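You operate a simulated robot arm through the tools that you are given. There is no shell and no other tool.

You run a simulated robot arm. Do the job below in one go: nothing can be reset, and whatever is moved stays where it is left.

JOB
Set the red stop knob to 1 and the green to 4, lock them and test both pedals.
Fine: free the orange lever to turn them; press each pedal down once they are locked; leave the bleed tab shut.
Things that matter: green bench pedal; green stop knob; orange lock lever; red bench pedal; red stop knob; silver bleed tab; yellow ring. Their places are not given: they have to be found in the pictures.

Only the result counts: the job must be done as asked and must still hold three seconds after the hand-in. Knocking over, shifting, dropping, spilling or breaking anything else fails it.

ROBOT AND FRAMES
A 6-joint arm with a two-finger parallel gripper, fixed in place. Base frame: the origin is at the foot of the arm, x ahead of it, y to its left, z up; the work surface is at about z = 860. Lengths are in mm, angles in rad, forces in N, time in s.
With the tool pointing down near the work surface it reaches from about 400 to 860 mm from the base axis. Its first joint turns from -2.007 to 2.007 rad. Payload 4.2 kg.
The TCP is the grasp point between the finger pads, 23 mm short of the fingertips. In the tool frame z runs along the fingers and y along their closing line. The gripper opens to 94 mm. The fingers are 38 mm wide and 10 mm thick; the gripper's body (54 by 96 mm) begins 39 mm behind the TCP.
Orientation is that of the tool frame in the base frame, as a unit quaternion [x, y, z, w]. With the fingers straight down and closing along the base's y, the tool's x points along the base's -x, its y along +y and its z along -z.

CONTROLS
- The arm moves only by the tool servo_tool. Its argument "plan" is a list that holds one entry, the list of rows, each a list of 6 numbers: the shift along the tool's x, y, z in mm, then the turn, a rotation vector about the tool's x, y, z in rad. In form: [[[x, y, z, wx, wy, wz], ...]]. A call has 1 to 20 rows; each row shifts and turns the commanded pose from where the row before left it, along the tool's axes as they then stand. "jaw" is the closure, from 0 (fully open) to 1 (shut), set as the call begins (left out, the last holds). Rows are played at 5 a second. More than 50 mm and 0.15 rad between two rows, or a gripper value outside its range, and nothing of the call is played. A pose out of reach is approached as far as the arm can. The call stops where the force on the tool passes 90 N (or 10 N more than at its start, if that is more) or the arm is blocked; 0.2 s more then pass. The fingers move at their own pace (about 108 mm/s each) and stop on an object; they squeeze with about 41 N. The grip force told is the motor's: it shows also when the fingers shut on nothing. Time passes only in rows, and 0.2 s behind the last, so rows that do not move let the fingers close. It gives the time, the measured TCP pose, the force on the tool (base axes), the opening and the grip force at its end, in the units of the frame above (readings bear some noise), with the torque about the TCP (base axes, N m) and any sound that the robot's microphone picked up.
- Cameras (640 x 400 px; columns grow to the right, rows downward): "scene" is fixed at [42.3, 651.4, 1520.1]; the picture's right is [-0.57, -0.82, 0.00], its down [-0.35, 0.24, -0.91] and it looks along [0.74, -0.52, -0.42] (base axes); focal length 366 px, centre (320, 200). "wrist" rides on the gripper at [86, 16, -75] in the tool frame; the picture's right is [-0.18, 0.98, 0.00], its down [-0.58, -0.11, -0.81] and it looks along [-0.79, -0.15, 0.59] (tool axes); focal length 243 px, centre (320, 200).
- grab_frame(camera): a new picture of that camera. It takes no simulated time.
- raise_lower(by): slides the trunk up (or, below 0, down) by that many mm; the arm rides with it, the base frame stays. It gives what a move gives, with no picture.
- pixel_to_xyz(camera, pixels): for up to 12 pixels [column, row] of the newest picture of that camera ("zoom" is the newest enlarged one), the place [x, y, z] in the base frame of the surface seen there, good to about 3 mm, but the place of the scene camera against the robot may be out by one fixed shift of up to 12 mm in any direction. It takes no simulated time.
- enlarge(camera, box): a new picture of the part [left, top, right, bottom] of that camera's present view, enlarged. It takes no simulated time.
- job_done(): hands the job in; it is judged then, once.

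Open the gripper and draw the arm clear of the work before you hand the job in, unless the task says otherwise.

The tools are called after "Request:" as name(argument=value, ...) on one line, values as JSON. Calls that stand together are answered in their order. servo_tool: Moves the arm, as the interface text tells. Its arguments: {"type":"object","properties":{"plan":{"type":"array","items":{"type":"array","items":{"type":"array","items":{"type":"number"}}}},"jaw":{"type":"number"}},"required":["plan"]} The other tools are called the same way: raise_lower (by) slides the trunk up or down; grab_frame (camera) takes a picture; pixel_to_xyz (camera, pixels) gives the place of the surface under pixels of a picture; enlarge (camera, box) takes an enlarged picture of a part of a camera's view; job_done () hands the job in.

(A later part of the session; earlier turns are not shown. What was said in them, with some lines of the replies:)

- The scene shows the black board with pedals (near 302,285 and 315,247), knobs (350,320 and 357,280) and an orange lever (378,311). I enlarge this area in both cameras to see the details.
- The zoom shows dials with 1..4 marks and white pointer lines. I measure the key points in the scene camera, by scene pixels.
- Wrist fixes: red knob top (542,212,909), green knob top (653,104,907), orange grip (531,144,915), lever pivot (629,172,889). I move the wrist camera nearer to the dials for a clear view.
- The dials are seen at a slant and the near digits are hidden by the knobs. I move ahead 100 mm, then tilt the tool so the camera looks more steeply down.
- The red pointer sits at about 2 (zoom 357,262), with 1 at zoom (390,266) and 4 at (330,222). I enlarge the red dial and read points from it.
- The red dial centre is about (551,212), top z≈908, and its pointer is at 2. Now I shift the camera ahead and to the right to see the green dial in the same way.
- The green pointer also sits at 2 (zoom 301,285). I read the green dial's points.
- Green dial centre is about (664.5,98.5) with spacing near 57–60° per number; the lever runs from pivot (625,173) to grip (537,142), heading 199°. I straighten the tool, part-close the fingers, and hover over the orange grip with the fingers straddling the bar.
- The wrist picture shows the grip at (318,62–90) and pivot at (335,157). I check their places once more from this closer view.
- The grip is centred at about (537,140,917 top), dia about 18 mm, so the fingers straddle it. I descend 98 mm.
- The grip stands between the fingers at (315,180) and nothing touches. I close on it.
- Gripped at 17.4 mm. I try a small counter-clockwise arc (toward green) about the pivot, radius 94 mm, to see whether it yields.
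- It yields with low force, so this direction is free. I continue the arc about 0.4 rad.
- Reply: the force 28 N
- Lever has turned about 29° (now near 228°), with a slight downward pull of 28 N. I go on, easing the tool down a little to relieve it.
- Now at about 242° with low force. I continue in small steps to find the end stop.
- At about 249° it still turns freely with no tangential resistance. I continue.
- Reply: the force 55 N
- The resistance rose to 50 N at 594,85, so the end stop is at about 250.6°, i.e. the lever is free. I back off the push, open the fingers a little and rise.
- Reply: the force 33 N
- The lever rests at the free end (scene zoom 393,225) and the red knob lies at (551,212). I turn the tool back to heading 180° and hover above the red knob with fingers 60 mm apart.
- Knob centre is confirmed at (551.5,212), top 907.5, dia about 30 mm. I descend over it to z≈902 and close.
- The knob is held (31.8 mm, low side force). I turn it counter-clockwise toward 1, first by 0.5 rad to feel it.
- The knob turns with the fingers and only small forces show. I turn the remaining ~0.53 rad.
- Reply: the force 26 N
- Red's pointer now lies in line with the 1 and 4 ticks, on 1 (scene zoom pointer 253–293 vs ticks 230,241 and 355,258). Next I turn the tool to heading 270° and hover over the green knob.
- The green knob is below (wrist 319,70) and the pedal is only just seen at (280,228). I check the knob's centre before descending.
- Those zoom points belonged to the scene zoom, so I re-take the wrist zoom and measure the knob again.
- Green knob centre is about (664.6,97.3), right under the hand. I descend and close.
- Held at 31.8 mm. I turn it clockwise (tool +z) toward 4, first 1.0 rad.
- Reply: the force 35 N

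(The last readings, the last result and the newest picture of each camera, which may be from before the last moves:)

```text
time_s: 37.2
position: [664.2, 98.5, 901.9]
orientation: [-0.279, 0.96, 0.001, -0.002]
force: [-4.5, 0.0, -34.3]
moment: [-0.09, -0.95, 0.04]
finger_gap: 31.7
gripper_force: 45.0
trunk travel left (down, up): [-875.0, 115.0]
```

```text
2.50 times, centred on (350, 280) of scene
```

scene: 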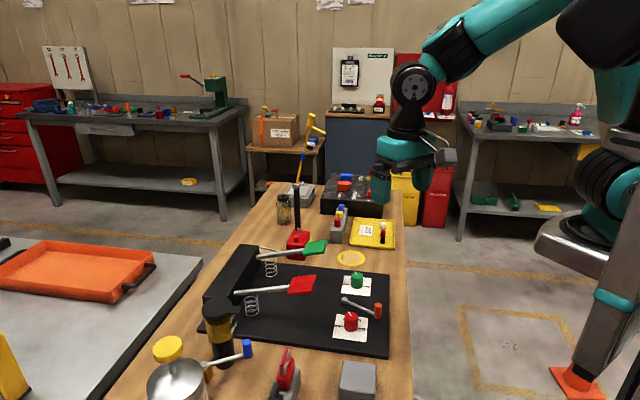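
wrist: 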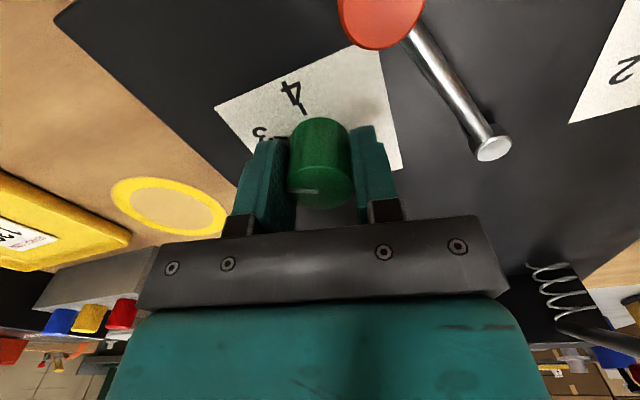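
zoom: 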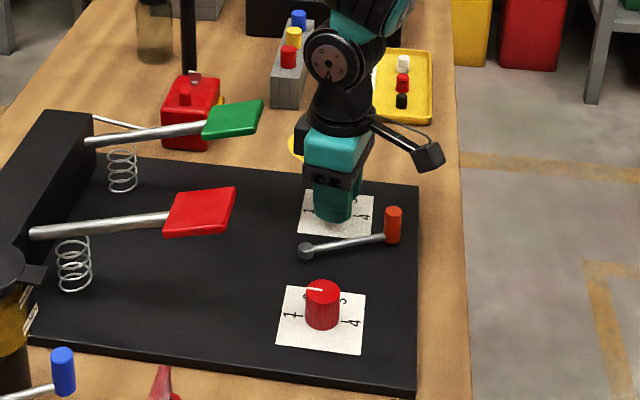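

Half-way, the knob follows; a 34 N downward pull has built up, so I ease down slightly and turn the remaining 1.07 rad.

Request:
servo_tool(plan=[[[0, 0, 0.5, 0, 0, 0.1], [0, 0, 0.5, 0, 0, 0.1], [0, 0, 0, 0, 0, 0.1], [0, 0, 0, 0, 0, 0.1], [0, 0, 0, 0, 0, 0.1], [0, 0, 0, 0, 0, 0.1], [0, 0, 0, 0, 0, 0.1], [0, 0, 0, 0, 0, 0.1], [0, 0, 0, 0, 0, 0.1], [0, 0, 0, 0, 0, 0.1], [0, 0, 0, 0, 0, 0.07], [0, 0, 0, 0, 0, 0]]])

Request:
servo_tool(plan=[[[0, 0, 0, 0, 0, 0], [0, 0, 0, 0, 0, 0], [0, 0, -5, 0, 0, 0], [0, 0, -20, 0, 0, 0], [0, 0, -30, 0, 0, 0], [0, 0, -30, 0, 0, 0], [0, 0, -30, 0, 0, 0], [0, 0, 0, 0, 0, 0]]], jaw=0.36)

Request:
grab_frame(camera="wrist")

Request:
enlarge(camera="wrist", box=[220, 0, 460, 160])

Request:
enlarge(camera="scene", box=[325, 260, 395, 320])

```text
time_s: 39.8
position: [664.5, 99.1, 902.7]
orientation: [0.249, 0.969, 0.001, 0.0]
force: [-5.9, 2.4, -12.3]
moment: [-0.66, 0.05, -0.01]
finger_gap: 31.9
gripper_force: 44.6
trunk travel left (down, up): [-875.0, 115.0]
```

```text
time_s: 41.6
position: [664.1, 99.3, 1018.5]
orientation: [0.248, 0.969, 0.0, 0.0]
force: [0.7, -0.3, 0.6]
moment: [0.02, 0.0, -0.01]
finger_gap: 60.2
gripper_force: 0.2
trunk travel left (down, up): [-875.0, 115.0]
```

```text
taken
```

wrist: 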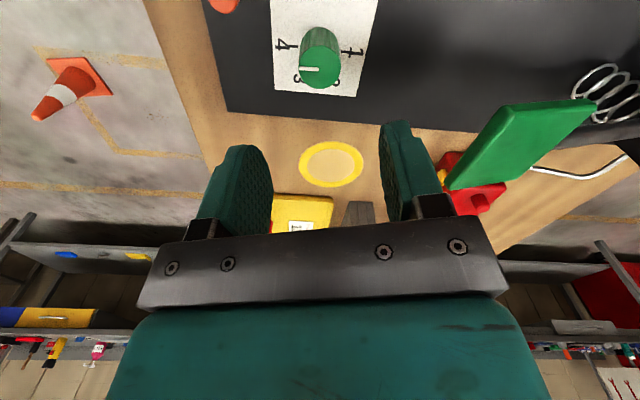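

```text
2.50 times, centred on (340, 80) of wrist
```

zoom: 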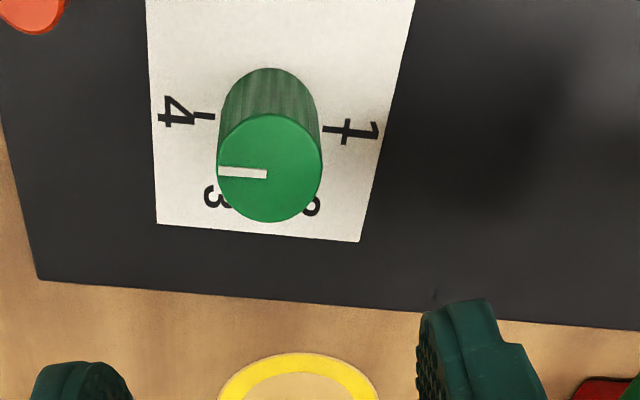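

```text
6.67 times, centred on (360, 290) of scene
```

zoom: 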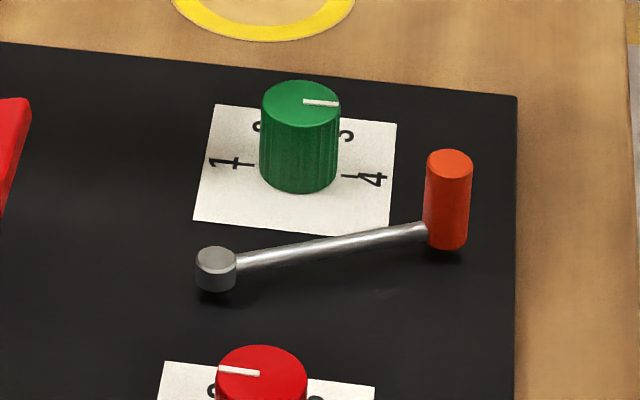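

Green now points near 4 and red near 1. I zoom much tighter on both dials to judge the remaining error.

Request:
enlarge(camera="wrist", box=[270, 0, 385, 100])

Request:
enlarge(camera="scene", box=[340, 265, 375, 297])

Request:
enlarge(camera="scene", box=[330, 307, 370, 342])

```text
4.00 times, centred on (328, 50) of wrist
```

zoom: 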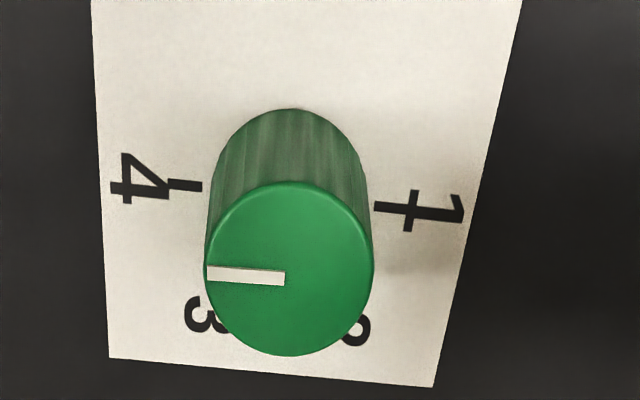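

```text
12.50 times, centred on (358, 281) of scene
```

zoom: 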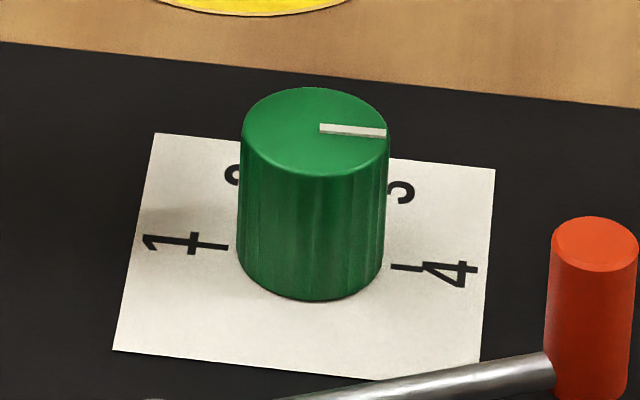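

```text
11.43 times, centred on (350, 324) of scene
```

zoom: 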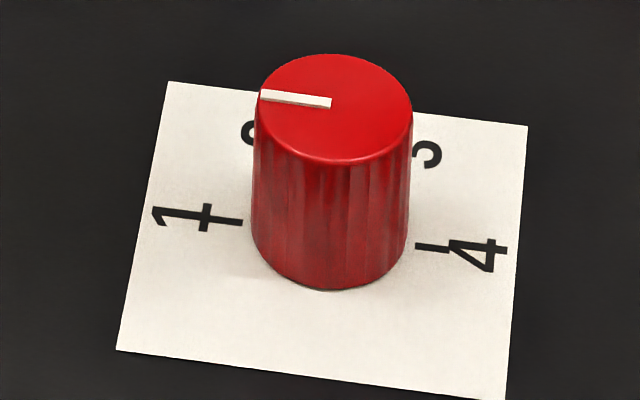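

Green is about 2–3° short of the 4 tick (pointer slope 0.08 vs tick line 0.11), red is within about 1.5°. I regrasp the green knob and nudge it 0.04 rad further clockwise.

Request:
servo_tool(plan=[[[0, 0, 25, 0, 0, 0], [0, 0, 25, 0, 0, 0], [0, 0, 25, 0, 0, 0], [0, 0, 22, 0, 0, 0], [0, 0, 12, 0, 0, 0], [0, 0, 6, 0, 0, 0], [0, 0, 0, 0, 0, 0]]])

Request:
servo_tool(plan=[[[0, 0, 0, 0, 0, 0], [0, 0, 0, 0, 0, 0], [0, 0, 0, 0, 0, 0], [0, 0, 0, 0, 0, 0.02], [0, 0, 0, 0, 0, 0.02], [0, 0, 0, 0, 0, 0]]], jaw=1)

Request:
servo_tool(plan=[[[0, 0, 0, 0, 0, 0], [0, 0, 0, 0, 0, 0], [0, 0, -5, 0, 0, 0], [0, 0, -20, 0, 0, 0], [0, 0, -30, 0, 0, 0], [0, 0, -30, 0, 0, 0], [0, 0, -30, 0, 0, 0], [0, 0, 0, 0, 0, 0]]], jaw=0.36)

Request:
enlarge(camera="wrist", box=[270, 0, 385, 100])

Request:
enlarge(camera="scene", box=[340, 265, 375, 297])

```text
time_s: 43.2
position: [665.4, 99.6, 900.9]
orientation: [0.248, 0.969, 0.001, 0.001]
force: [0.2, -0.2, 0.5]
moment: [-0.04, -0.03, 0.0]
finger_gap: 60.4
gripper_force: 0.1
trunk travel left (down, up): [-875.0, 115.0]
```

```text
time_s: 44.6
position: [664.5, 98.8, 901.5]
orientation: [0.267, 0.964, 0.0, 0.001]
force: [2.8, 8.3, -12.6]
moment: [-0.66, -0.38, 0.47]
finger_gap: 31.7
gripper_force: 45.2
trunk travel left (down, up): [-875.0, 115.0]
```

```text
time_s: 46.4
position: [663.8, 99.5, 1018.3]
orientation: [0.267, 0.964, 0.0, 0.0]
force: [-0.6, -0.1, -0.9]
moment: [-0.02, -0.01, 0.03]
finger_gap: 59.9
gripper_force: 0.1
trunk travel left (down, up): [-875.0, 115.0]
```

```text
4.00 times, centred on (328, 50) of wrist
```

zoom: 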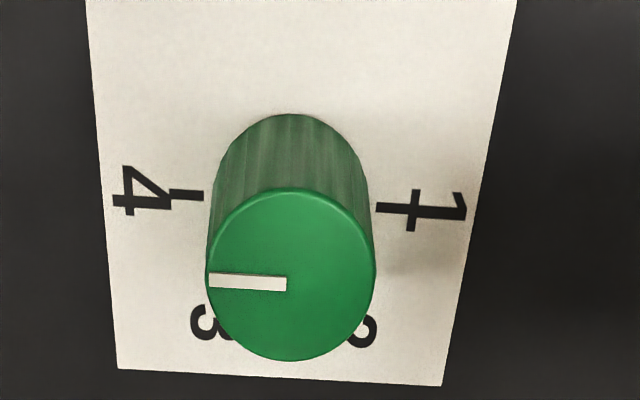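

```text
12.50 times, centred on (358, 281) of scene
```

zoom: 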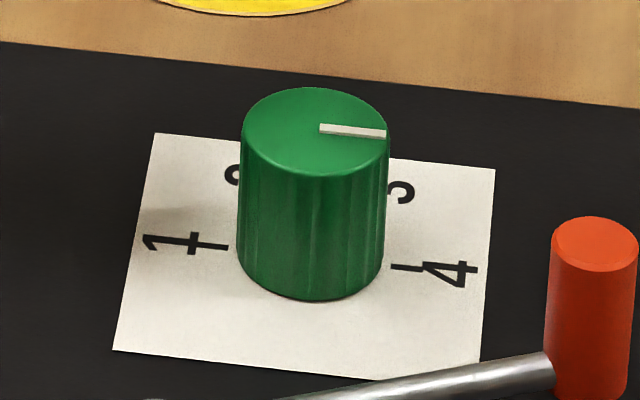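

The twist reading rose to 0.47 N·m with the knob barely moving, so green is at the end of its travel on 4. Now I go back over the orange grip (593,84), heading 250.6°, with fingers 44 mm apart.

Request:
servo_tool(plan=[[[0, 0, 0, 0, 0, -0.1364], [0, 0, 0, 0, 0, -0.1364], [0, 0, 0, 0, 0, -0.1364], [0, 0, 0, 0, 0, -0.1364], [0, 0, 0, 0, 0, -0.1364], [0, 0, 0, 0, 0, -0.1364], [0, 0, 0, 0, 0, -0.1364], [0, 0, 0, 0, 0, -0.1364], [0, 0, 0, 0, 0, -0.1364], [0, 0, 0, 0, 0, -0.1364], [0, 0, 0, 0, 0, -0.1364], [0, 0, 0, 0, 0, -0.1364], [0, 0, 0, 0, 0, -0.1364], [12.5, 20.5, 0, 0, 0, 0], [12.5, 20.5, 0, 0, 0, 0], [12.5, 20.5, 0, 0, 0, 0], [0, 0, 0, 0, 0, 0]]], jaw=0.53)

Request:
grab_frame(camera="wrist")

Request:
enlarge(camera="wrist", box=[220, 0, 460, 160])

Request:
pixel_to_xyz(camera="wrist", pixels=[[318, 88], [318, 80], [335, 155]])

```text
time_s: 50.0
position: [592.8, 85.5, 1017.8]
orientation: [-0.578, 0.816, 0.0, 0.0]
force: [-0.7, -0.3, -0.3]
moment: [-0.02, 0.01, 0.0]
finger_gap: 44.3
gripper_force: 0.0
trunk travel left (down, up): [-875.0, 115.0]
```

```text
taken
```

wrist: 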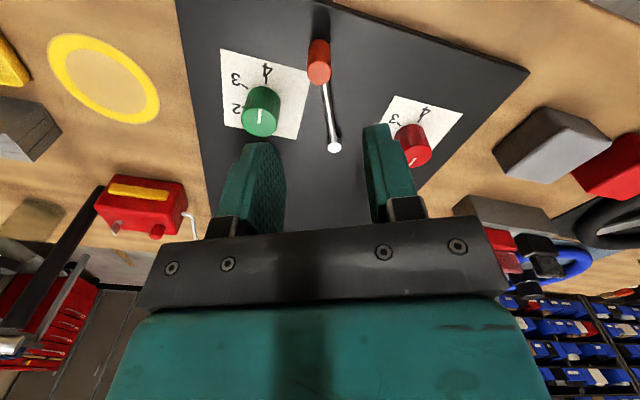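

```text
2.50 times, centred on (340, 80) of wrist
```

zoom: 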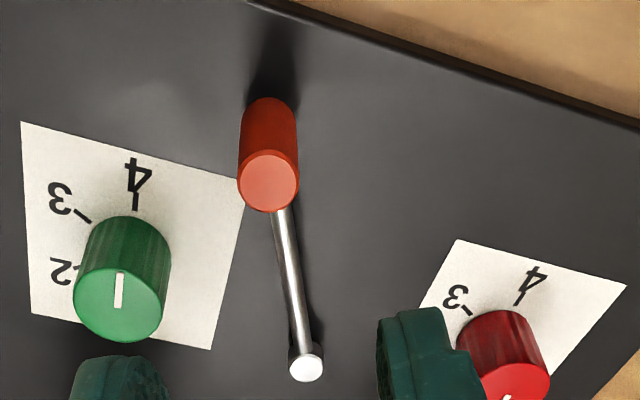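

```text
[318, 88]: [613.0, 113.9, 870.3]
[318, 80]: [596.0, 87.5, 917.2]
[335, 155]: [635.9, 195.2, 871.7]
```

The grip is centred under the hand (wrist 319,65). I descend to z≈900 and close on it.

Request:
servo_tool(plan=[[[0, 0, 25, 0, 0, 0], [0, 0, 25, 0, 0, 0], [0, 0, 25, 0, 0, 0], [0, 0, 23, 0, 0, 0], [0, 0, 12, 0, 0, 0], [0, 0, 7, 0, 0, 0], [0, 0, 0, 0, 0, 0]]])

Request:
servo_tool(plan=[[[0, 0, 0, 0, 0, 0], [0, 0, 0, 0, 0, 0], [0, 0, 0, 0, 0, 0]]], jaw=1)

```text
time_s: 51.6
position: [595.5, 84.9, 901.0]
orientation: [-0.577, 0.817, -0.001, 0.0]
force: [0.7, 0.5, -0.1]
moment: [0.02, -0.02, 0.01]
finger_gap: 44.1
gripper_force: 0.1
trunk travel left (down, up): [-875.0, 115.0]
```

```text
time_s: 52.4
position: [593.7, 84.8, 900.1]
orientation: [-0.579, 0.815, 0.0, 0.0]
force: [-8.0, 2.6, -1.7]
moment: [0.45, -0.29, 0.16]
finger_gap: 17.6
gripper_force: 44.9
trunk travel left (down, up): [-875.0, 115.0]
```

Gripped. I swing the lever clockwise back toward the locked end, 0.8 rad first.

Request:
servo_tool(plan=[[[-0.08, 3.76, 0, 0, 0, 0.04], [-0.08, 3.76, 0, 0, 0, 0.04], [-0.08, 3.76, 0, 0, 0, 0.04], [-0.08, 3.76, 0, 0, 0, 0.04], [-0.08, 3.76, 0, 0, 0, 0.04], [-0.08, 3.76, 0, 0, 0, 0.04], [-0.08, 3.76, 0, 0, 0, 0.04], [-0.08, 3.76, 0, 0, 0, 0.04], [-0.08, 3.76, 0, 0, 0, 0.04], [-0.08, 3.76, 0, 0, 0, 0.04]]])

Request:
servo_tool(plan=[[[-0.08, 3.76, 0, 0, 0, 0.04], [-0.08, 3.76, 0, 0, 0, 0.04], [-0.08, 3.76, 0, 0, 0, 0.04], [-0.08, 3.76, 0, 0, 0, 0.04], [-0.08, 3.76, 0, 0, 0, 0.04], [-0.08, 3.76, 0, 0, 0, 0.04], [-0.08, 3.76, 0, 0, 0, 0.04], [-0.08, 3.76, 0, 0, 0, 0.04], [-0.08, 3.76, 0, 0, 0, 0.04], [-0.08, 3.76, 0, 0, 0, 0.04]]])

```text
time_s: 54.6
position: [561.4, 102.5, 899.8]
orientation: [-0.405, 0.914, 0.001, 0.0]
force: [2.1, -1.6, -4.8]
moment: [-0.21, 0.02, -0.21]
finger_gap: 17.4
gripper_force: 44.3
trunk travel left (down, up): [-875.0, 115.0]
```

```text
time_s: 56.8
position: [539.0, 133.8, 901.0]
orientation: [-0.215, 0.977, 0.0, 0.0]
force: [3.5, 1.9, 0.9]
moment: [-0.35, 0.57, 0.0]
finger_gap: 17.4
gripper_force: 45.1
trunk travel left (down, up): [-875.0, 115.0]
```

Now at about 205°, no resistance. I move the last ~6° in small steps to reach the locked stop.

Request:
servo_tool(plan=[[[-0.03, 2.35, 0, 0, 0, 0.025], [-0.03, 2.35, 0, 0, 0, 0.025], [-0.03, 2.35, 0, 0, 0, 0.025], [-0.03, 2.35, 0, 0, 0, 0.025], [-0.03, 2.35, 0, 0, 0, 0.025], [0, 0, 0, 0, 0, 0]]])

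```text
time_s: 58.2
position: [536.7, 141.7, 900.8]
orientation: [-0.151, 0.988, -0.004, 0.0]
force: [21.1, -30.1, -2.5]
moment: [0.76, 0.55, -0.01]
finger_gap: 17.6
gripper_force: 45.2
trunk travel left (down, up): [-875.0, 115.0]
```

The force rose at (536.7,141.7), exactly the lever's original locked place, so it is at its stop. I release it and rise.

Request:
servo_tool(plan=[[[0, 0, 0, 0, 0, 0], [0, 0, 0, 0, 0, 0], [0, 0, -5, 0, 0, 0], [0, 0, -20, 0, 0, 0], [0, 0, -30, 0, 0, 0], [0, 0, -30, 0, 0, 0], [0, 0, -40, 0, 0, 0], [0, 0, -40, 0, 0, 0], [0, 0, 0, 0, 0, 0]]], jaw=0.53)

Request:
grab_frame(camera="wrist")

Request:
enlarge(camera="scene", box=[200, 200, 420, 360])

Request:
enlarge(camera="wrist", box=[220, 0, 460, 160])

```text
time_s: 60.2
position: [534.1, 143.5, 1064.3]
orientation: [-0.154, 0.988, 0.0, 0.0]
force: [-0.2, -0.4, 0.2]
moment: [0.0, 0.01, 0.01]
finger_gap: 44.2
gripper_force: 0.0
trunk travel left (down, up): [-875.0, 115.0]
```

```text
taken
```

wrist: 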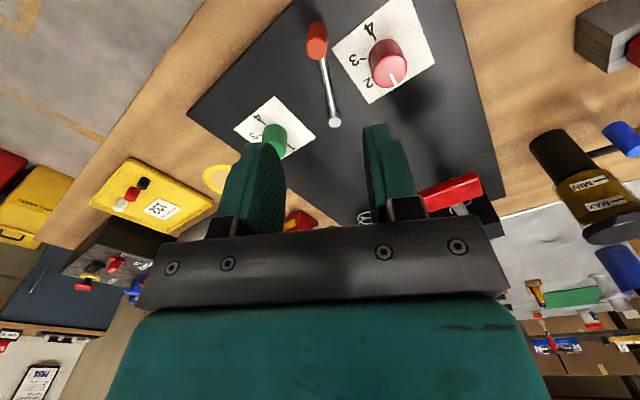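

```text
2.50 times, centred on (310, 280) of scene
```

zoom: 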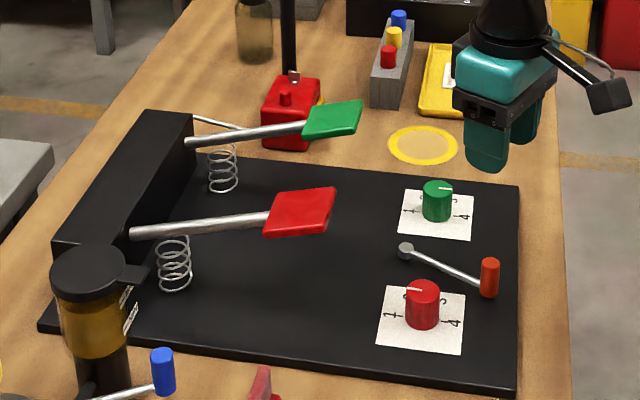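

```text
2.50 times, centred on (340, 80) of wrist
```

zoom: 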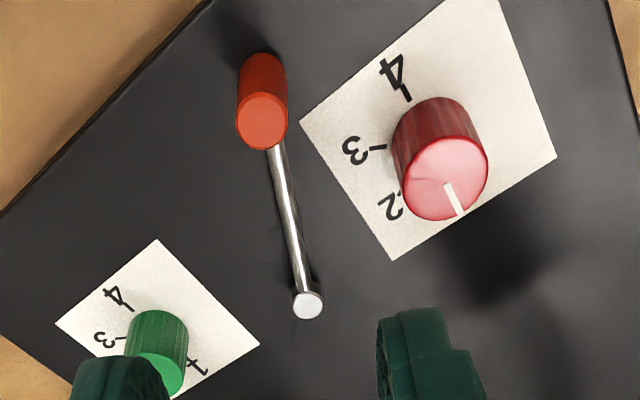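

The lever is back at the locked spot, red reads 1 and green reads 4. Now I close the fingers and move to where the wrist camera sees the red pedal well.

Request:
servo_tool(plan=[[[0, 0, 0, 0, 0, 0.103], [0, 0, 0, 0, 0, 0.103], [0, 0, -10, 0, 0, 0.103], [-4, 30, -5, 0, 0, 0], [0, 30, -5, 0, 0, 0], [0, 30, 0, 0, 0, 0], [0, 30, 0, 0, 0, 0], [0, 30, 0, 0, 0, 0], [0, 0, 0, 0, 0, 0]]], jaw=1)

Request:
grab_frame(camera="wrist")

Request:
grab_frame(camera="scene")

```text
time_s: 62.2
position: [539.4, 296.8, 1085.9]
orientation: [0.0, 1.0, -0.001, 0.0]
force: [0.7, 0.0, -0.2]
moment: [-0.04, -0.01, -0.02]
finger_gap: 0.0
gripper_force: 41.3
trunk travel left (down, up): [-875.0, 115.0]
```

```text
taken
```

wrist: 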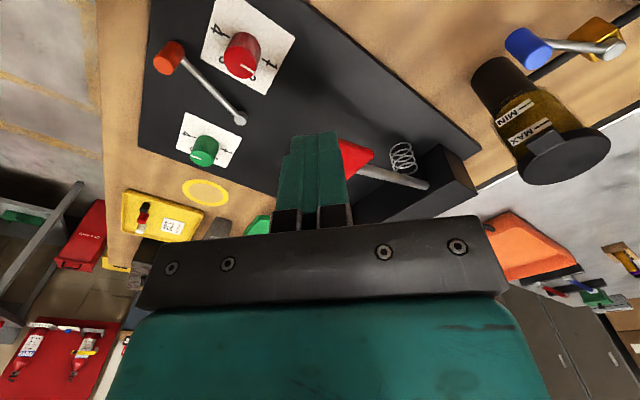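

```text
taken
```

scene: 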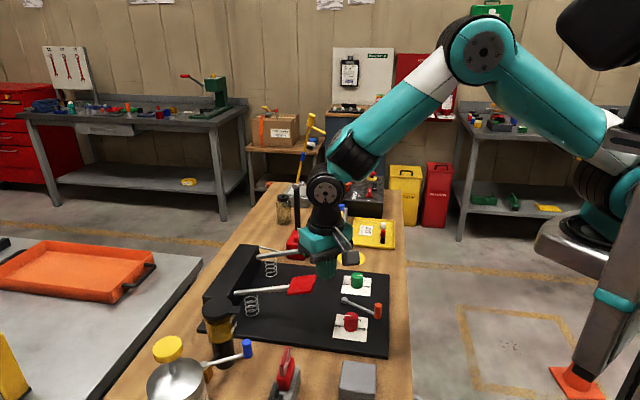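

The fingers hide the red pedal in the wrist view, so I use the scene camera: zoom on the red and green plates and measure their corners.

Request:
enlarge(camera="scene", box=[230, 230, 350, 310])

```text
5.00 times, centred on (290, 270) of scene
```

zoom: 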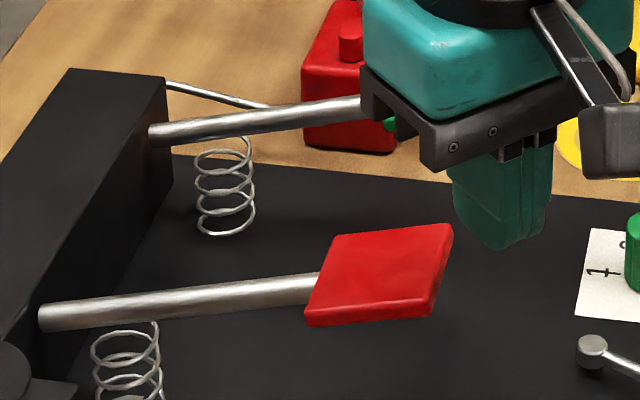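

Request:
pixel_to_xyz(camera="zoom", pixels=[[378, 270], [335, 240], [448, 230], [427, 310], [312, 312], [260, 290], [60, 316], [160, 132], [340, 110], [75, 75], [165, 85], [70, 360]])

```text
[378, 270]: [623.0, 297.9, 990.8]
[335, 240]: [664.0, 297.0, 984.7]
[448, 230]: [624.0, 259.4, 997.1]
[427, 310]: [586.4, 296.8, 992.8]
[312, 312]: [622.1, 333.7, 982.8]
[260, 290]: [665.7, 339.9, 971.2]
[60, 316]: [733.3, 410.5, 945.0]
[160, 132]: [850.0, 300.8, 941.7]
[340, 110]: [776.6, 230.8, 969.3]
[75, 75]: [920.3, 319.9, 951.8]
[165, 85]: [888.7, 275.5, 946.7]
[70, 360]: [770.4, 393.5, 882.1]
```

Red plate centre is about (624,295,990), pivoting at (733,410,945). I check the bottle's place and hover above the plate at tip height ≈1018.

Request:
servo_tool(plan=[[[-21, -0.7, 0, 0, 0, 0], [-21, -0.7, 0, 0, 0, 0], [-21, -0.7, 0, 0, 0, 0], [-21.5, -0.7, 0, 0, 0, 0], [0, 0, 20, 0, 0, 0], [0, 0, 20, 0, 0, 0], [0, 0, 0, 0, 0, 0]]])

Request:
grab_frame(camera="scene")

Request:
pixel_to_xyz(camera="scene", pixels=[[220, 305], [222, 330], [238, 314], [224, 302]])

Request:
enlarge(camera="scene", box=[190, 220, 370, 350])

Request:
grab_frame(camera="wrist")

```text
time_s: 63.8
position: [624.0, 291.7, 1045.8]
orientation: [0.0, 1.0, 0.0, 0.0]
force: [0.8, -0.3, 0.0]
moment: [0.04, -0.03, 0.03]
finger_gap: 0.1
gripper_force: 41.1
trunk travel left (down, up): [-875.0, 115.0]
```

```text
taken
```

scene: 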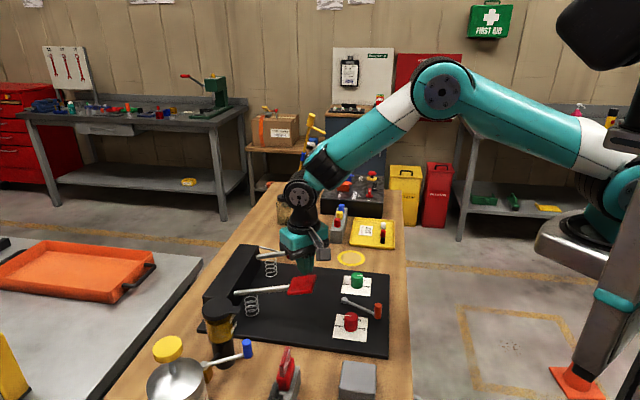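

```text
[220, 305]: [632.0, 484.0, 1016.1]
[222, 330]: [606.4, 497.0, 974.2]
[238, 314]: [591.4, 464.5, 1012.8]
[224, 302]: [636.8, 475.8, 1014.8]
```

```text
3.08 times, centred on (280, 285) of scene
```

zoom: 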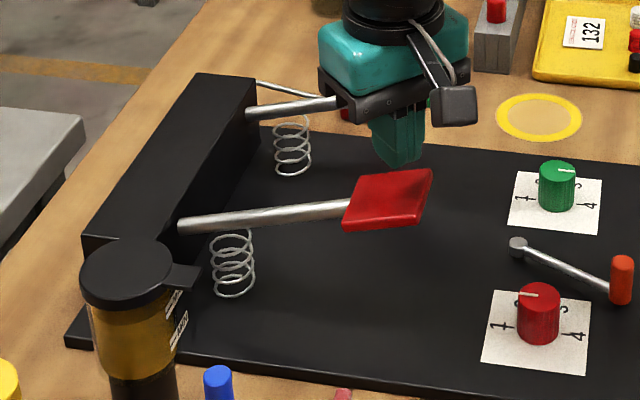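

```text
taken
```

wrist: 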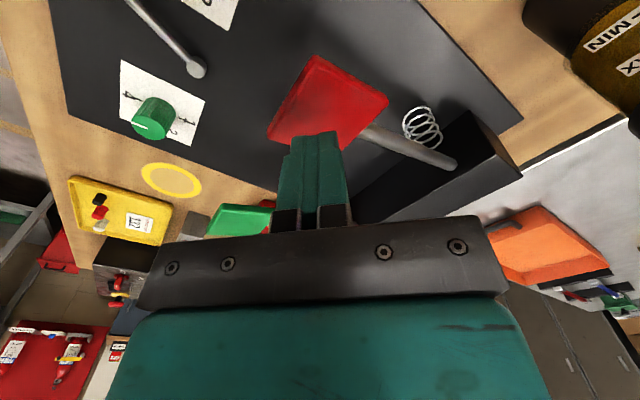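

The wrist view now shows the red plate (317,57)-(389,97)-(270,137). I measure its corners with the wrist camera to centre the press.

Request:
pixel_to_xyz(camera="wrist", pixels=[[317, 62], [383, 97], [273, 132], [355, 135], [328, 100], [440, 160], [225, 215], [262, 218]])

```text
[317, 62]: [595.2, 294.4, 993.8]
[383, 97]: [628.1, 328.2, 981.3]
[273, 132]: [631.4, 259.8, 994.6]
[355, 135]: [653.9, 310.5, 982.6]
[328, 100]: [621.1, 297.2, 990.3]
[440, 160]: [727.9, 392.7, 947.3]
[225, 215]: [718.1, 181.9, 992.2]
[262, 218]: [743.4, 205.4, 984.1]
```

Plate centre is (630,294,988). I shift 5 mm ahead and lower to light contact, then press in small steps.

Request:
servo_tool(plan=[[[-5, 1, 0, 0, 0, 0], [0, 0, 15, 0, 0, 0], [0, 0, 10, 0, 0, 0], [0, 0, 5, 0, 0, 0], [0, 0, 5, 0, 0, 0], [0, 0, 0, 0, 0, 0]]])

```text
time_s: 65.2
position: [628.7, 292.5, 1012.4]
orientation: [0.0, 1.0, 0.0, 0.0]
force: [-0.7, -1.4, 1.9]
moment: [-0.06, 0.08, 0.01]
finger_gap: 0.1
gripper_force: 41.0
trunk travel left (down, up): [-875.0, 115.0]
```

Tip is at about z 989 with 2 N, just touching. I press on in 3 mm steps.

Request:
servo_tool(plan=[[[0, 0, 3, 0, 0, 0], [0, 0, 3, 0, 0, 0], [0, 0, 3, 0, 0, 0], [0, 0, 3, 0, 0, 0], [0, 0, 0, 0, 0, 0]]])

```text
time_s: 66.4
position: [629.1, 294.7, 999.2]
orientation: [0.0, 1.0, 0.0, 0.0]
force: [-2.0, -0.8, 3.9]
moment: [-0.03, 0.12, -0.01]
finger_gap: 0.1
gripper_force: 41.0
trunk travel left (down, up): [-875.0, 115.0]
```

Pedal gives softly (4 N). I continue pressing down while watching force.

Request:
servo_tool(plan=[[[0, 0, 4, 0, 0, 0], [0, 0, 4, 0, 0, 0], [0, 0, 4, 0, 0, 0], [0, 0, 4, 0, 0, 0], [0, 0, 0, 0, 0, 0]]])

```text
time_s: 67.6
position: [628.4, 292.7, 983.8]
orientation: [0.0, 1.0, 0.0, 0.0]
force: [-1.2, -2.0, 4.3]
moment: [-0.09, 0.16, 0.02]
finger_gap: 0.0
gripper_force: 41.4
trunk travel left (down, up): [-875.0, 115.0]
```

Request:
enlarge(camera="scene", box=[190, 220, 370, 350])

Request:
servo_tool(plan=[[[0, 0, 4, 0, 0, 0], [0, 0, 4, 0, 0, 0], [0, 0, 4, 0, 0, 0], [0, 0, 0, 0, 0, 0]]])

```text
3.08 times, centred on (280, 285) of scene
```

zoom: 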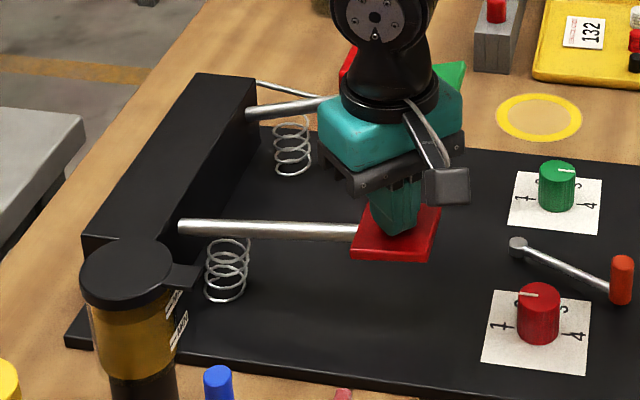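

```text
time_s: 68.6
position: [628.4, 292.9, 973.5]
orientation: [-0.001, 1.0, 0.002, 0.002]
force: [-8.3, -8.3, 30.9]
moment: [-0.35, 0.76, 0.12]
finger_gap: 0.1
gripper_force: 41.3
trunk travel left (down, up): [-875.0, 115.0]
```

The force jumped to 31 N at TCP z 973.5: the pedal has met its stop. I press 2 mm more and hold briefly to confirm.

Request:
servo_tool(plan=[[[0, 0, 2, 0, 0, 0], [0, 0, 0, 0, 0, 0], [0, 0, 0, 0, 0, 0]]])

Request:
enlarge(camera="scene", box=[190, 220, 370, 350])

```text
time_s: 69.4
position: [629.2, 293.5, 974.2]
orientation: [-0.001, 1.0, 0.002, 0.003]
force: [-9.8, -13.4, 55.7]
moment: [-0.54, 1.25, 0.22]
finger_gap: 0.1
gripper_force: 41.1
trunk travel left (down, up): [-875.0, 115.0]
```

```text
3.08 times, centred on (280, 285) of scene
```

zoom: 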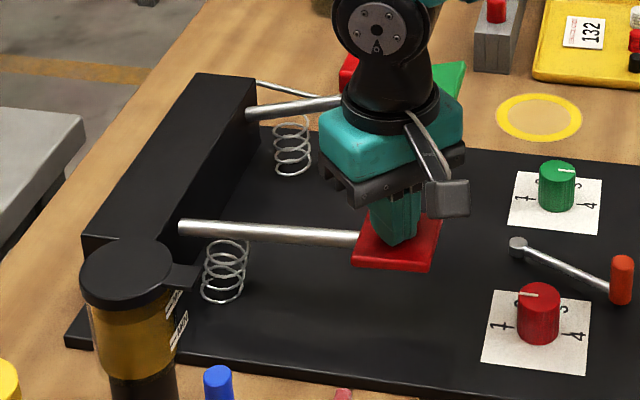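

It's a firm stop (56 N with no further travel), so the red pedal is tested. I let it up gently and lift clear.

Request:
servo_tool(plan=[[[0, 0, -5, 0, 0, 0], [0, 0, -8, 0, 0, 0], [0, 0, -8, 0, 0, 0], [0, 0, -8, 0, 0, 0], [0, 0, -8, 0, 0, 0], [0, 0, -8, 0, 0, 0], [0, 0, -20, 0, 0, 0], [0, 0, -20, 0, 0, 0], [0, 0, 0, 0, 0, 0]]])

Request:
enlarge(camera="scene", box=[190, 220, 370, 350])

```text
time_s: 71.4
position: [627.1, 293.8, 1055.6]
orientation: [0.0, 1.0, 0.0, 0.001]
force: [-1.2, -0.1, 0.6]
moment: [-0.01, -0.02, -0.05]
finger_gap: 0.0
gripper_force: 41.0
trunk travel left (down, up): [-875.0, 115.0]
```

```text
3.08 times, centred on (280, 285) of scene
```

zoom: 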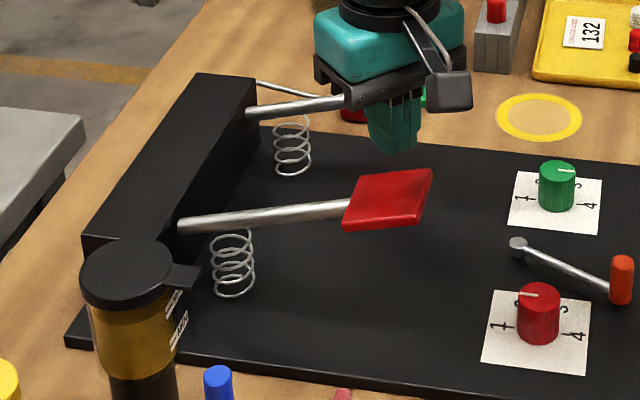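

The red pedal sprang back up. Before moving to the green pedal I check where the tall post and yellow handle stand near it.

Request:
grab_frame(camera="scene")

Request:
pixel_to_xyz(camera="scene", pixels=[[308, 133], [297, 200], [297, 190], [301, 165], [297, 222], [318, 118], [297, 236], [292, 246], [306, 250]])

Request:
enlarge(camera="scene", box=[250, 100, 370, 280])

```text
taken
```

scene: 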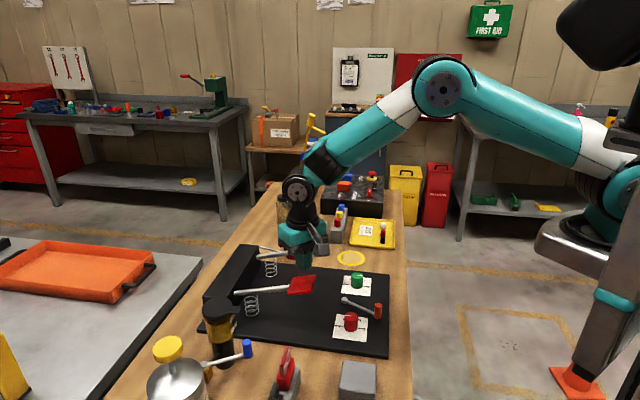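

```text
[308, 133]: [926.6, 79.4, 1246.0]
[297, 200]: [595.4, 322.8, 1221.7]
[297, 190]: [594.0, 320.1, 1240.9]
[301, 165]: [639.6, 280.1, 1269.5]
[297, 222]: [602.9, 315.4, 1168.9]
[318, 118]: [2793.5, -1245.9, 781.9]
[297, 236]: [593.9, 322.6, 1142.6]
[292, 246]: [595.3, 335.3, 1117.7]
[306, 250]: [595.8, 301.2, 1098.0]
```

```text
2.22 times, centred on (310, 190) of scene
```

zoom: 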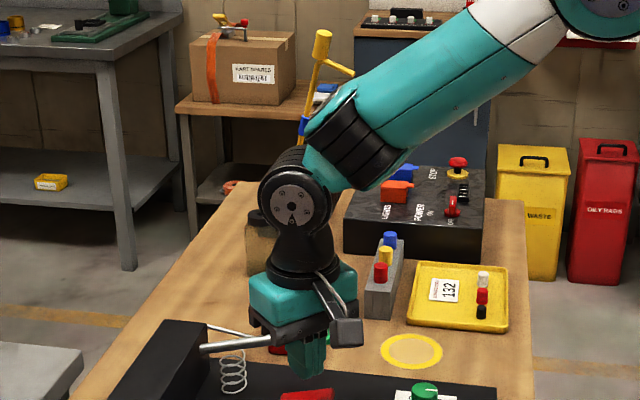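

The post with the yellow top is near (926,79), over 180 mm beyond the green pedal, so there is room. I move across to hover above the green plate.

Request:
servo_tool(plan=[[[-19, -19, 0, 0, 0, 0], [-19, -19, 0, 0, 0, 0], [-19, -19, 0, 0, 0, 0], [-19, -19, 0, 0, 0, 0], [-19, -19, 0, 0, 0, 0], [-19, -19, 0, 0, 0, 0], [0, 0, 0, 0, 0, 0]]])

Request:
grab_frame(camera="wrist")

Request:
enlarge(camera="scene", box=[230, 180, 390, 300])

```text
time_s: 73.0
position: [743.3, 178.6, 1053.7]
orientation: [0.0, 1.0, 0.0, 0.0]
force: [-0.3, 0.2, -0.7]
moment: [0.0, 0.02, -0.04]
finger_gap: 0.0
gripper_force: 41.2
trunk travel left (down, up): [-875.0, 115.0]
```

```text
taken
```

wrist: 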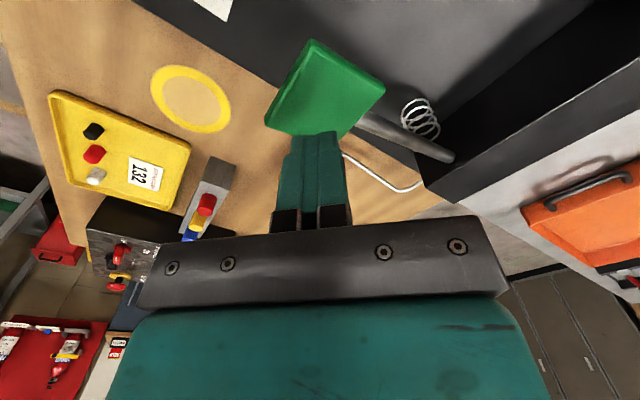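

```text
3.33 times, centred on (310, 240) of scene
```

zoom: 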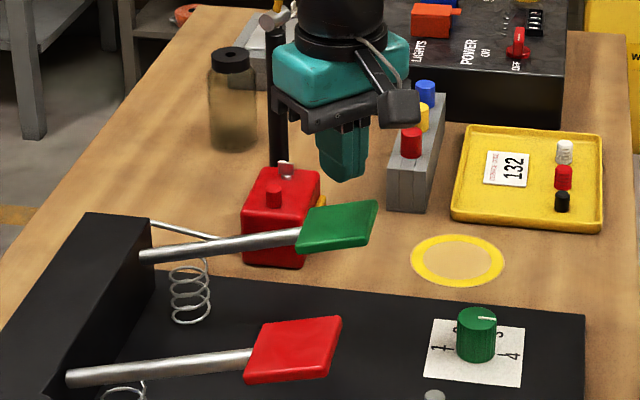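

Request:
pixel_to_xyz(camera="wrist", pixels=[[313, 45], [379, 88], [270, 122], [322, 85], [350, 122]])

```text
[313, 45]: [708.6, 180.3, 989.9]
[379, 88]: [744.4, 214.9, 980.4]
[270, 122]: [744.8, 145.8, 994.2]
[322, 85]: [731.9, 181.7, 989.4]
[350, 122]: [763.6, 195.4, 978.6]
```

The green plate centre is (744.5,180), right under the tip. I lower to contact.

Request:
servo_tool(plan=[[[-1, 1, 15, 0, 0, 0], [0, 0, 15, 0, 0, 0], [0, 0, 6, 0, 0, 0], [0, 0, 5, 0, 0, 0], [0, 0, 4, 0, 0, 0], [0, 0, 4, 0, 0, 0], [0, 0, 4, 0, 0, 0], [0, 0, 0, 0, 0, 0]]])

Request:
servo_tool(plan=[[[0, 0, 3, 0, 0, 0], [0, 0, 3, 0, 0, 0], [0, 0, 3, 0, 0, 0], [0, 0, 3, 0, 0, 0], [0, 0, 0, 0, 0, 0]]])

```text
time_s: 74.8
position: [743.7, 179.8, 1001.5]
orientation: [0.001, 1.0, -0.001, -0.001]
force: [-0.2, -2.1, 3.1]
moment: [-0.05, 0.08, 0.09]
finger_gap: 0.0
gripper_force: 41.6
trunk travel left (down, up): [-875.0, 115.0]
```

```text
time_s: 76.0
position: [742.9, 180.4, 988.2]
orientation: [0.0, 1.0, 0.0, 0.0]
force: [-2.4, -1.2, 3.5]
moment: [-0.08, 0.15, -0.01]
finger_gap: 0.0
gripper_force: 41.1
trunk travel left (down, up): [-875.0, 115.0]
```

The green pedal gives softly (3.5 N). I go on pressing in 3 mm steps.

Request:
servo_tool(plan=[[[0, 0, 3, 0, 0, 0], [0, 0, 3, 0, 0, 0], [0, 0, 3, 0, 0, 0], [0, 0, 3, 0, 0, 0], [0, 0, 0, 0, 0, 0]]])

Request:
servo_tool(plan=[[[0, 0, 2, 0, 0, 0], [0, 0, 2, 0, 0, 0], [0, 0, 0, 0, 0, 0]]])

Request:
enlarge(camera="scene", box=[230, 180, 390, 300])

```text
time_s: 77.2
position: [743.8, 180.4, 976.2]
orientation: [-0.001, 1.0, 0.0, 0.0]
force: [-2.4, -0.5, 4.2]
moment: [-0.06, 0.14, -0.03]
finger_gap: 0.0
gripper_force: 41.3
trunk travel left (down, up): [-875.0, 115.0]
```

```text
time_s: 78.0
position: [743.5, 179.4, 971.4]
orientation: [0.0, 1.0, 0.0, 0.0]
force: [-3.5, -1.8, 5.4]
moment: [-0.09, 0.14, 0.03]
finger_gap: 0.0
gripper_force: 41.4
trunk travel left (down, up): [-875.0, 115.0]
```

```text
3.33 times, centred on (310, 240) of scene
```

zoom: 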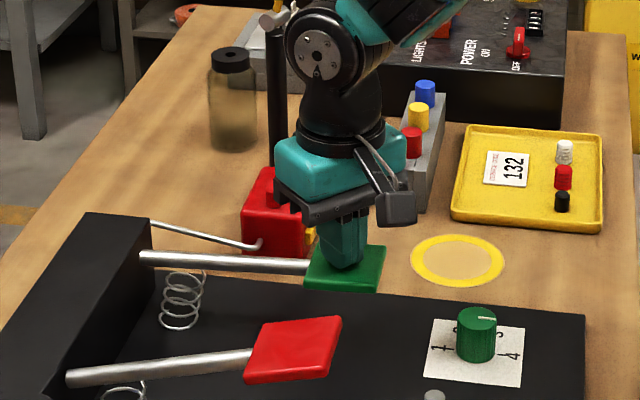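

No stop yet at TCP 971 (deeper stop at setting 4 is plausible). I continue in small steps.

Request:
servo_tool(plan=[[[0, 0, 3, 0, 0, 0], [0, 0, 3, 0, 0, 0], [0, 0, 3, 0, 0, 0], [0, 0, 0, 0, 0, 0]]])

Request:
servo_tool(plan=[[[0, 0, 3, 0, 0, 0], [0, 0, 3, 0, 0, 0], [0, 0, 3, 0, 0, 0], [0, 0, 0, 0, 0, 0]]])

```text
time_s: 79.0
position: [743.6, 179.1, 964.2]
orientation: [0.001, 1.0, 0.0, 0.0]
force: [-0.3, -3.0, 6.3]
moment: [-0.09, -0.09, -0.11]
finger_gap: 0.2
gripper_force: 41.2
trunk travel left (down, up): [-875.0, 115.0]
```

```text
time_s: 80.0
position: [743.9, 179.4, 954.4]
orientation: [0.001, 1.0, 0.0, 0.0]
force: [0.2, -2.9, 7.9]
moment: [-0.02, -0.13, -0.1]
finger_gap: 0.1
gripper_force: 41.0
trunk travel left (down, up): [-875.0, 115.0]
```

Force 8 N at TCP 954, still travelling. I check the view and continue carefully.

Request:
servo_tool(plan=[[[0, 0, 3, 0, 0, 0], [0, 0, 3, 0, 0, 0], [0, 0, 0, 0, 0, 0]]])

Request:
enlarge(camera="scene", box=[230, 180, 390, 300])

Request:
grab_frame(camera="wrist")

```text
time_s: 80.8
position: [743.0, 179.8, 950.3]
orientation: [0.0, 1.0, 0.001, 0.001]
force: [-1.6, -3.6, 18.4]
moment: [0.09, -0.35, -0.07]
finger_gap: 0.0
gripper_force: 40.9
trunk travel left (down, up): [-875.0, 115.0]
```

```text
3.33 times, centred on (310, 240) of scene
```

zoom: 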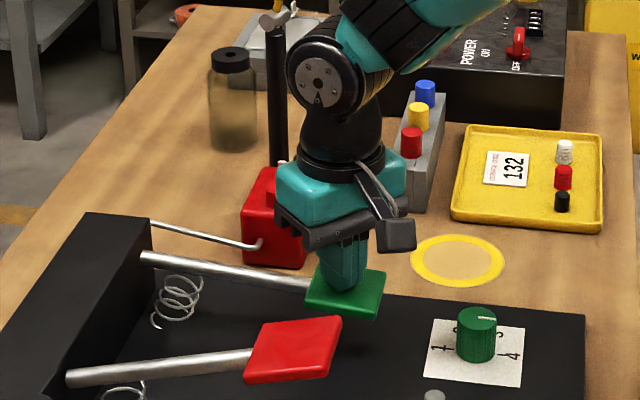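

```text
taken
```

wrist: 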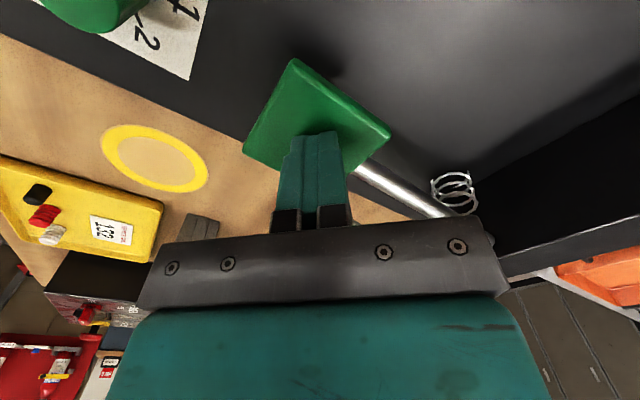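

Force rose to 18 N at TCP 950, so the green stop is being met. I press up to 4 mm more to make it firm.

Request:
servo_tool(plan=[[[0, 0, 2, 0, 0, 0], [0, 0, 2, 0, 0, 0], [0, 0, 0, 0, 0, 0], [0, 0, 0, 0, 0, 0]]])

```text
time_s: 81.8
position: [744.0, 180.7, 951.5]
orientation: [0.0, 1.0, 0.002, 0.003]
force: [-16.1, -9.4, 51.6]
moment: [0.09, -0.64, -0.09]
finger_gap: 0.2
gripper_force: 40.9
trunk travel left (down, up): [-875.0, 115.0]
```

Firm stop: 52 N with no more travel at TCP 951. I let the pedal up gently and rise.

Request:
servo_tool(plan=[[[0, 0, -5, 0, 0, 0], [0, 0, -8, 0, 0, 0], [0, 0, -8, 0, 0, 0], [0, 0, -8, 0, 0, 0], [0, 0, -8, 0, 0, 0], [0, 0, -8, 0, 0, 0], [0, 0, -8, 0, 0, 0], [0, 0, -8, 0, 0, 0], [0, 0, -8, 0, 0, 0], [0, 0, -20, 0, 0, 0], [0, 0, -20, 0, 0, 0], [0, 0, -30, 0, 0, 0], [0, 0, 0, 0, 0, 0]]])

Request:
servo_tool(plan=[[[40, 0, -10, 0, 0, 0], [40, 0, -10, 0, 0, 0], [40, 0, -10, 0, 0, 0], [40, 0, -10, 0, 0, 0], [40, 0, -10, 0, 0, 0], [40, 0, -10, 0, 0, 0], [20, 0, -10, 0, 0, 0], [0, 0, 0, 0, 0, 0]]], jaw=0)

Request:
grab_frame(camera="scene")

Request:
enlarge(camera="scene", box=[200, 210, 420, 360])

Request:
grab_frame(camera="wrist")

Request:
enlarge(camera="wrist", box=[240, 0, 520, 200])

```text
time_s: 84.6
position: [744.3, 178.7, 1084.4]
orientation: [0.0, 1.0, 0.0, 0.0]
force: [-0.4, -0.4, -0.5]
moment: [0.01, -0.01, -0.02]
finger_gap: 0.0
gripper_force: 41.2
trunk travel left (down, up): [-875.0, 115.0]
```

```text
time_s: 86.4
position: [484.3, 179.5, 1154.4]
orientation: [0.0, 1.0, 0.0, 0.0]
force: [0.7, -0.7, -0.8]
moment: [-0.02, 0.05, -0.01]
finger_gap: 93.8
gripper_force: 0.1
trunk travel left (down, up): [-875.0, 115.0]
```

```text
taken
```

scene: 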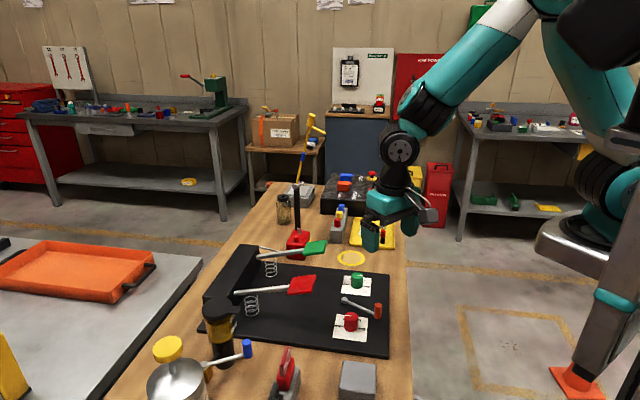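

```text
2.67 times, centred on (310, 285) of scene
```

zoom: 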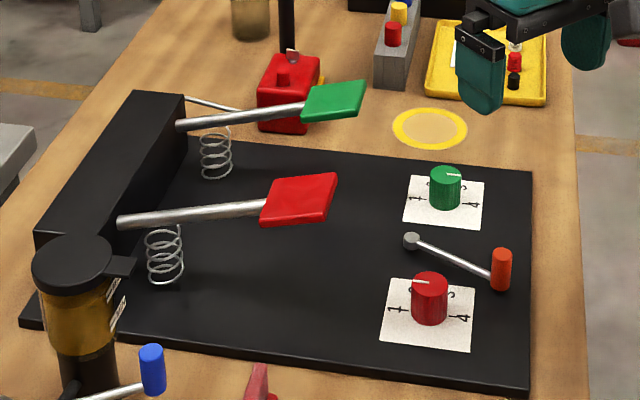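

```text
taken
```

wrist: 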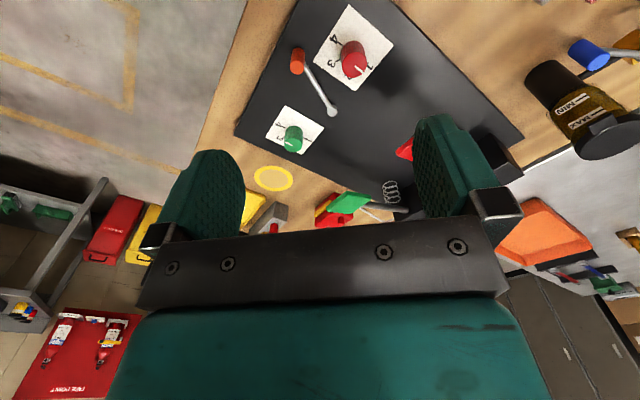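

```text
2.00 times, centred on (380, 100) of wrist
```

zoom: 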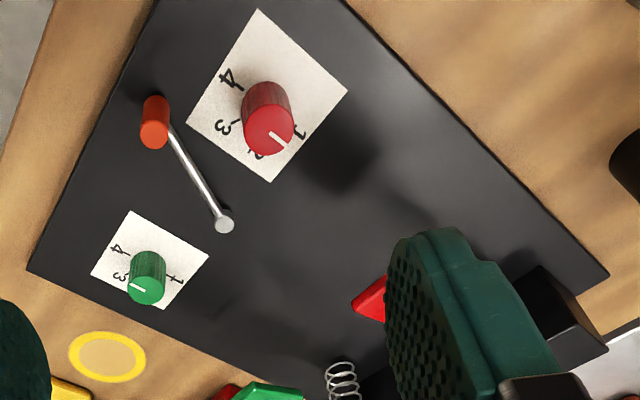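

Everything looks right: red at 1, green at 4, pedals up, bleed tab unchanged. I confirm the lever's place once more by measuring its grip and pivot and zooming on the tab.

Request:
pixel_to_xyz(camera="zoom", pixels=[[154, 133], [224, 223], [269, 128], [147, 287]])

Request:
enlarge(camera="scene", box=[270, 210, 330, 260])

Request:
enlarge(camera="scene", box=[325, 265, 395, 345])

```text
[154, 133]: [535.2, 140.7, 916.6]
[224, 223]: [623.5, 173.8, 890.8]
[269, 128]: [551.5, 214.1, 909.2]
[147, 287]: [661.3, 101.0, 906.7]
```

```text
8.00 times, centred on (300, 235) of scene
```

zoom: 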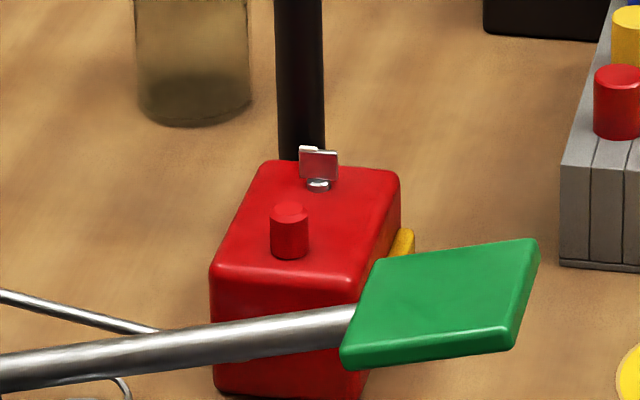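

```text
5.00 times, centred on (360, 305) of scene
```

zoom: 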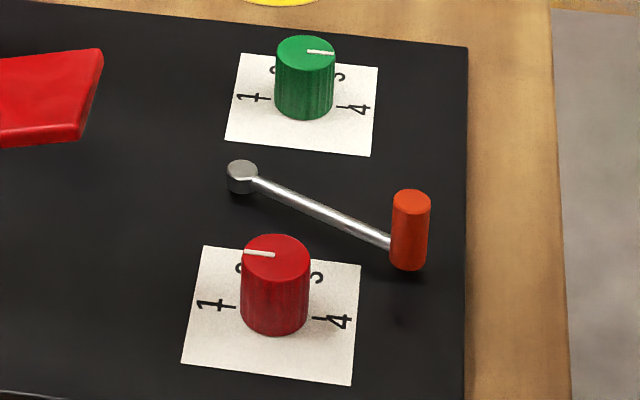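

Lever grip reads (535,141) with pivot (623.5,174), the original locked position; both dials hold, the bleed tab is untouched, and the open gripper is clear of the work. I hand the job in.

Request:
job_done()

```text
The job is handed in.
```

The job is handed in. The red stop knob is on 1, the green one is on 4, and the orange lever is back in its locked position. The tool doesn't report whether it passed.

- **Knobs:** Red lines up with its 1 mark to within about 2°. Green was 2–3° short of 4, so I nudged it again. It barely moved and the resistance rose, so I took that as the end of its travel. By eye it is still 1–2° short of the mark.
- **Lock:** The lever swung about 51° to free the knobs. I then returned it to the same stop where I found it.
- **Pedals:** I pressed each one after locking until it hit a firm stop, then let it up. Red stopped at about 38 mm (56 N) and green at about 61 mm (52 N). Both came back up.
- **Everything else:** I didn't touch the bleed tab, and it looked the same as at the start. The final pictures show nothing else moved. The gripper is open and the arm is clear of the work.
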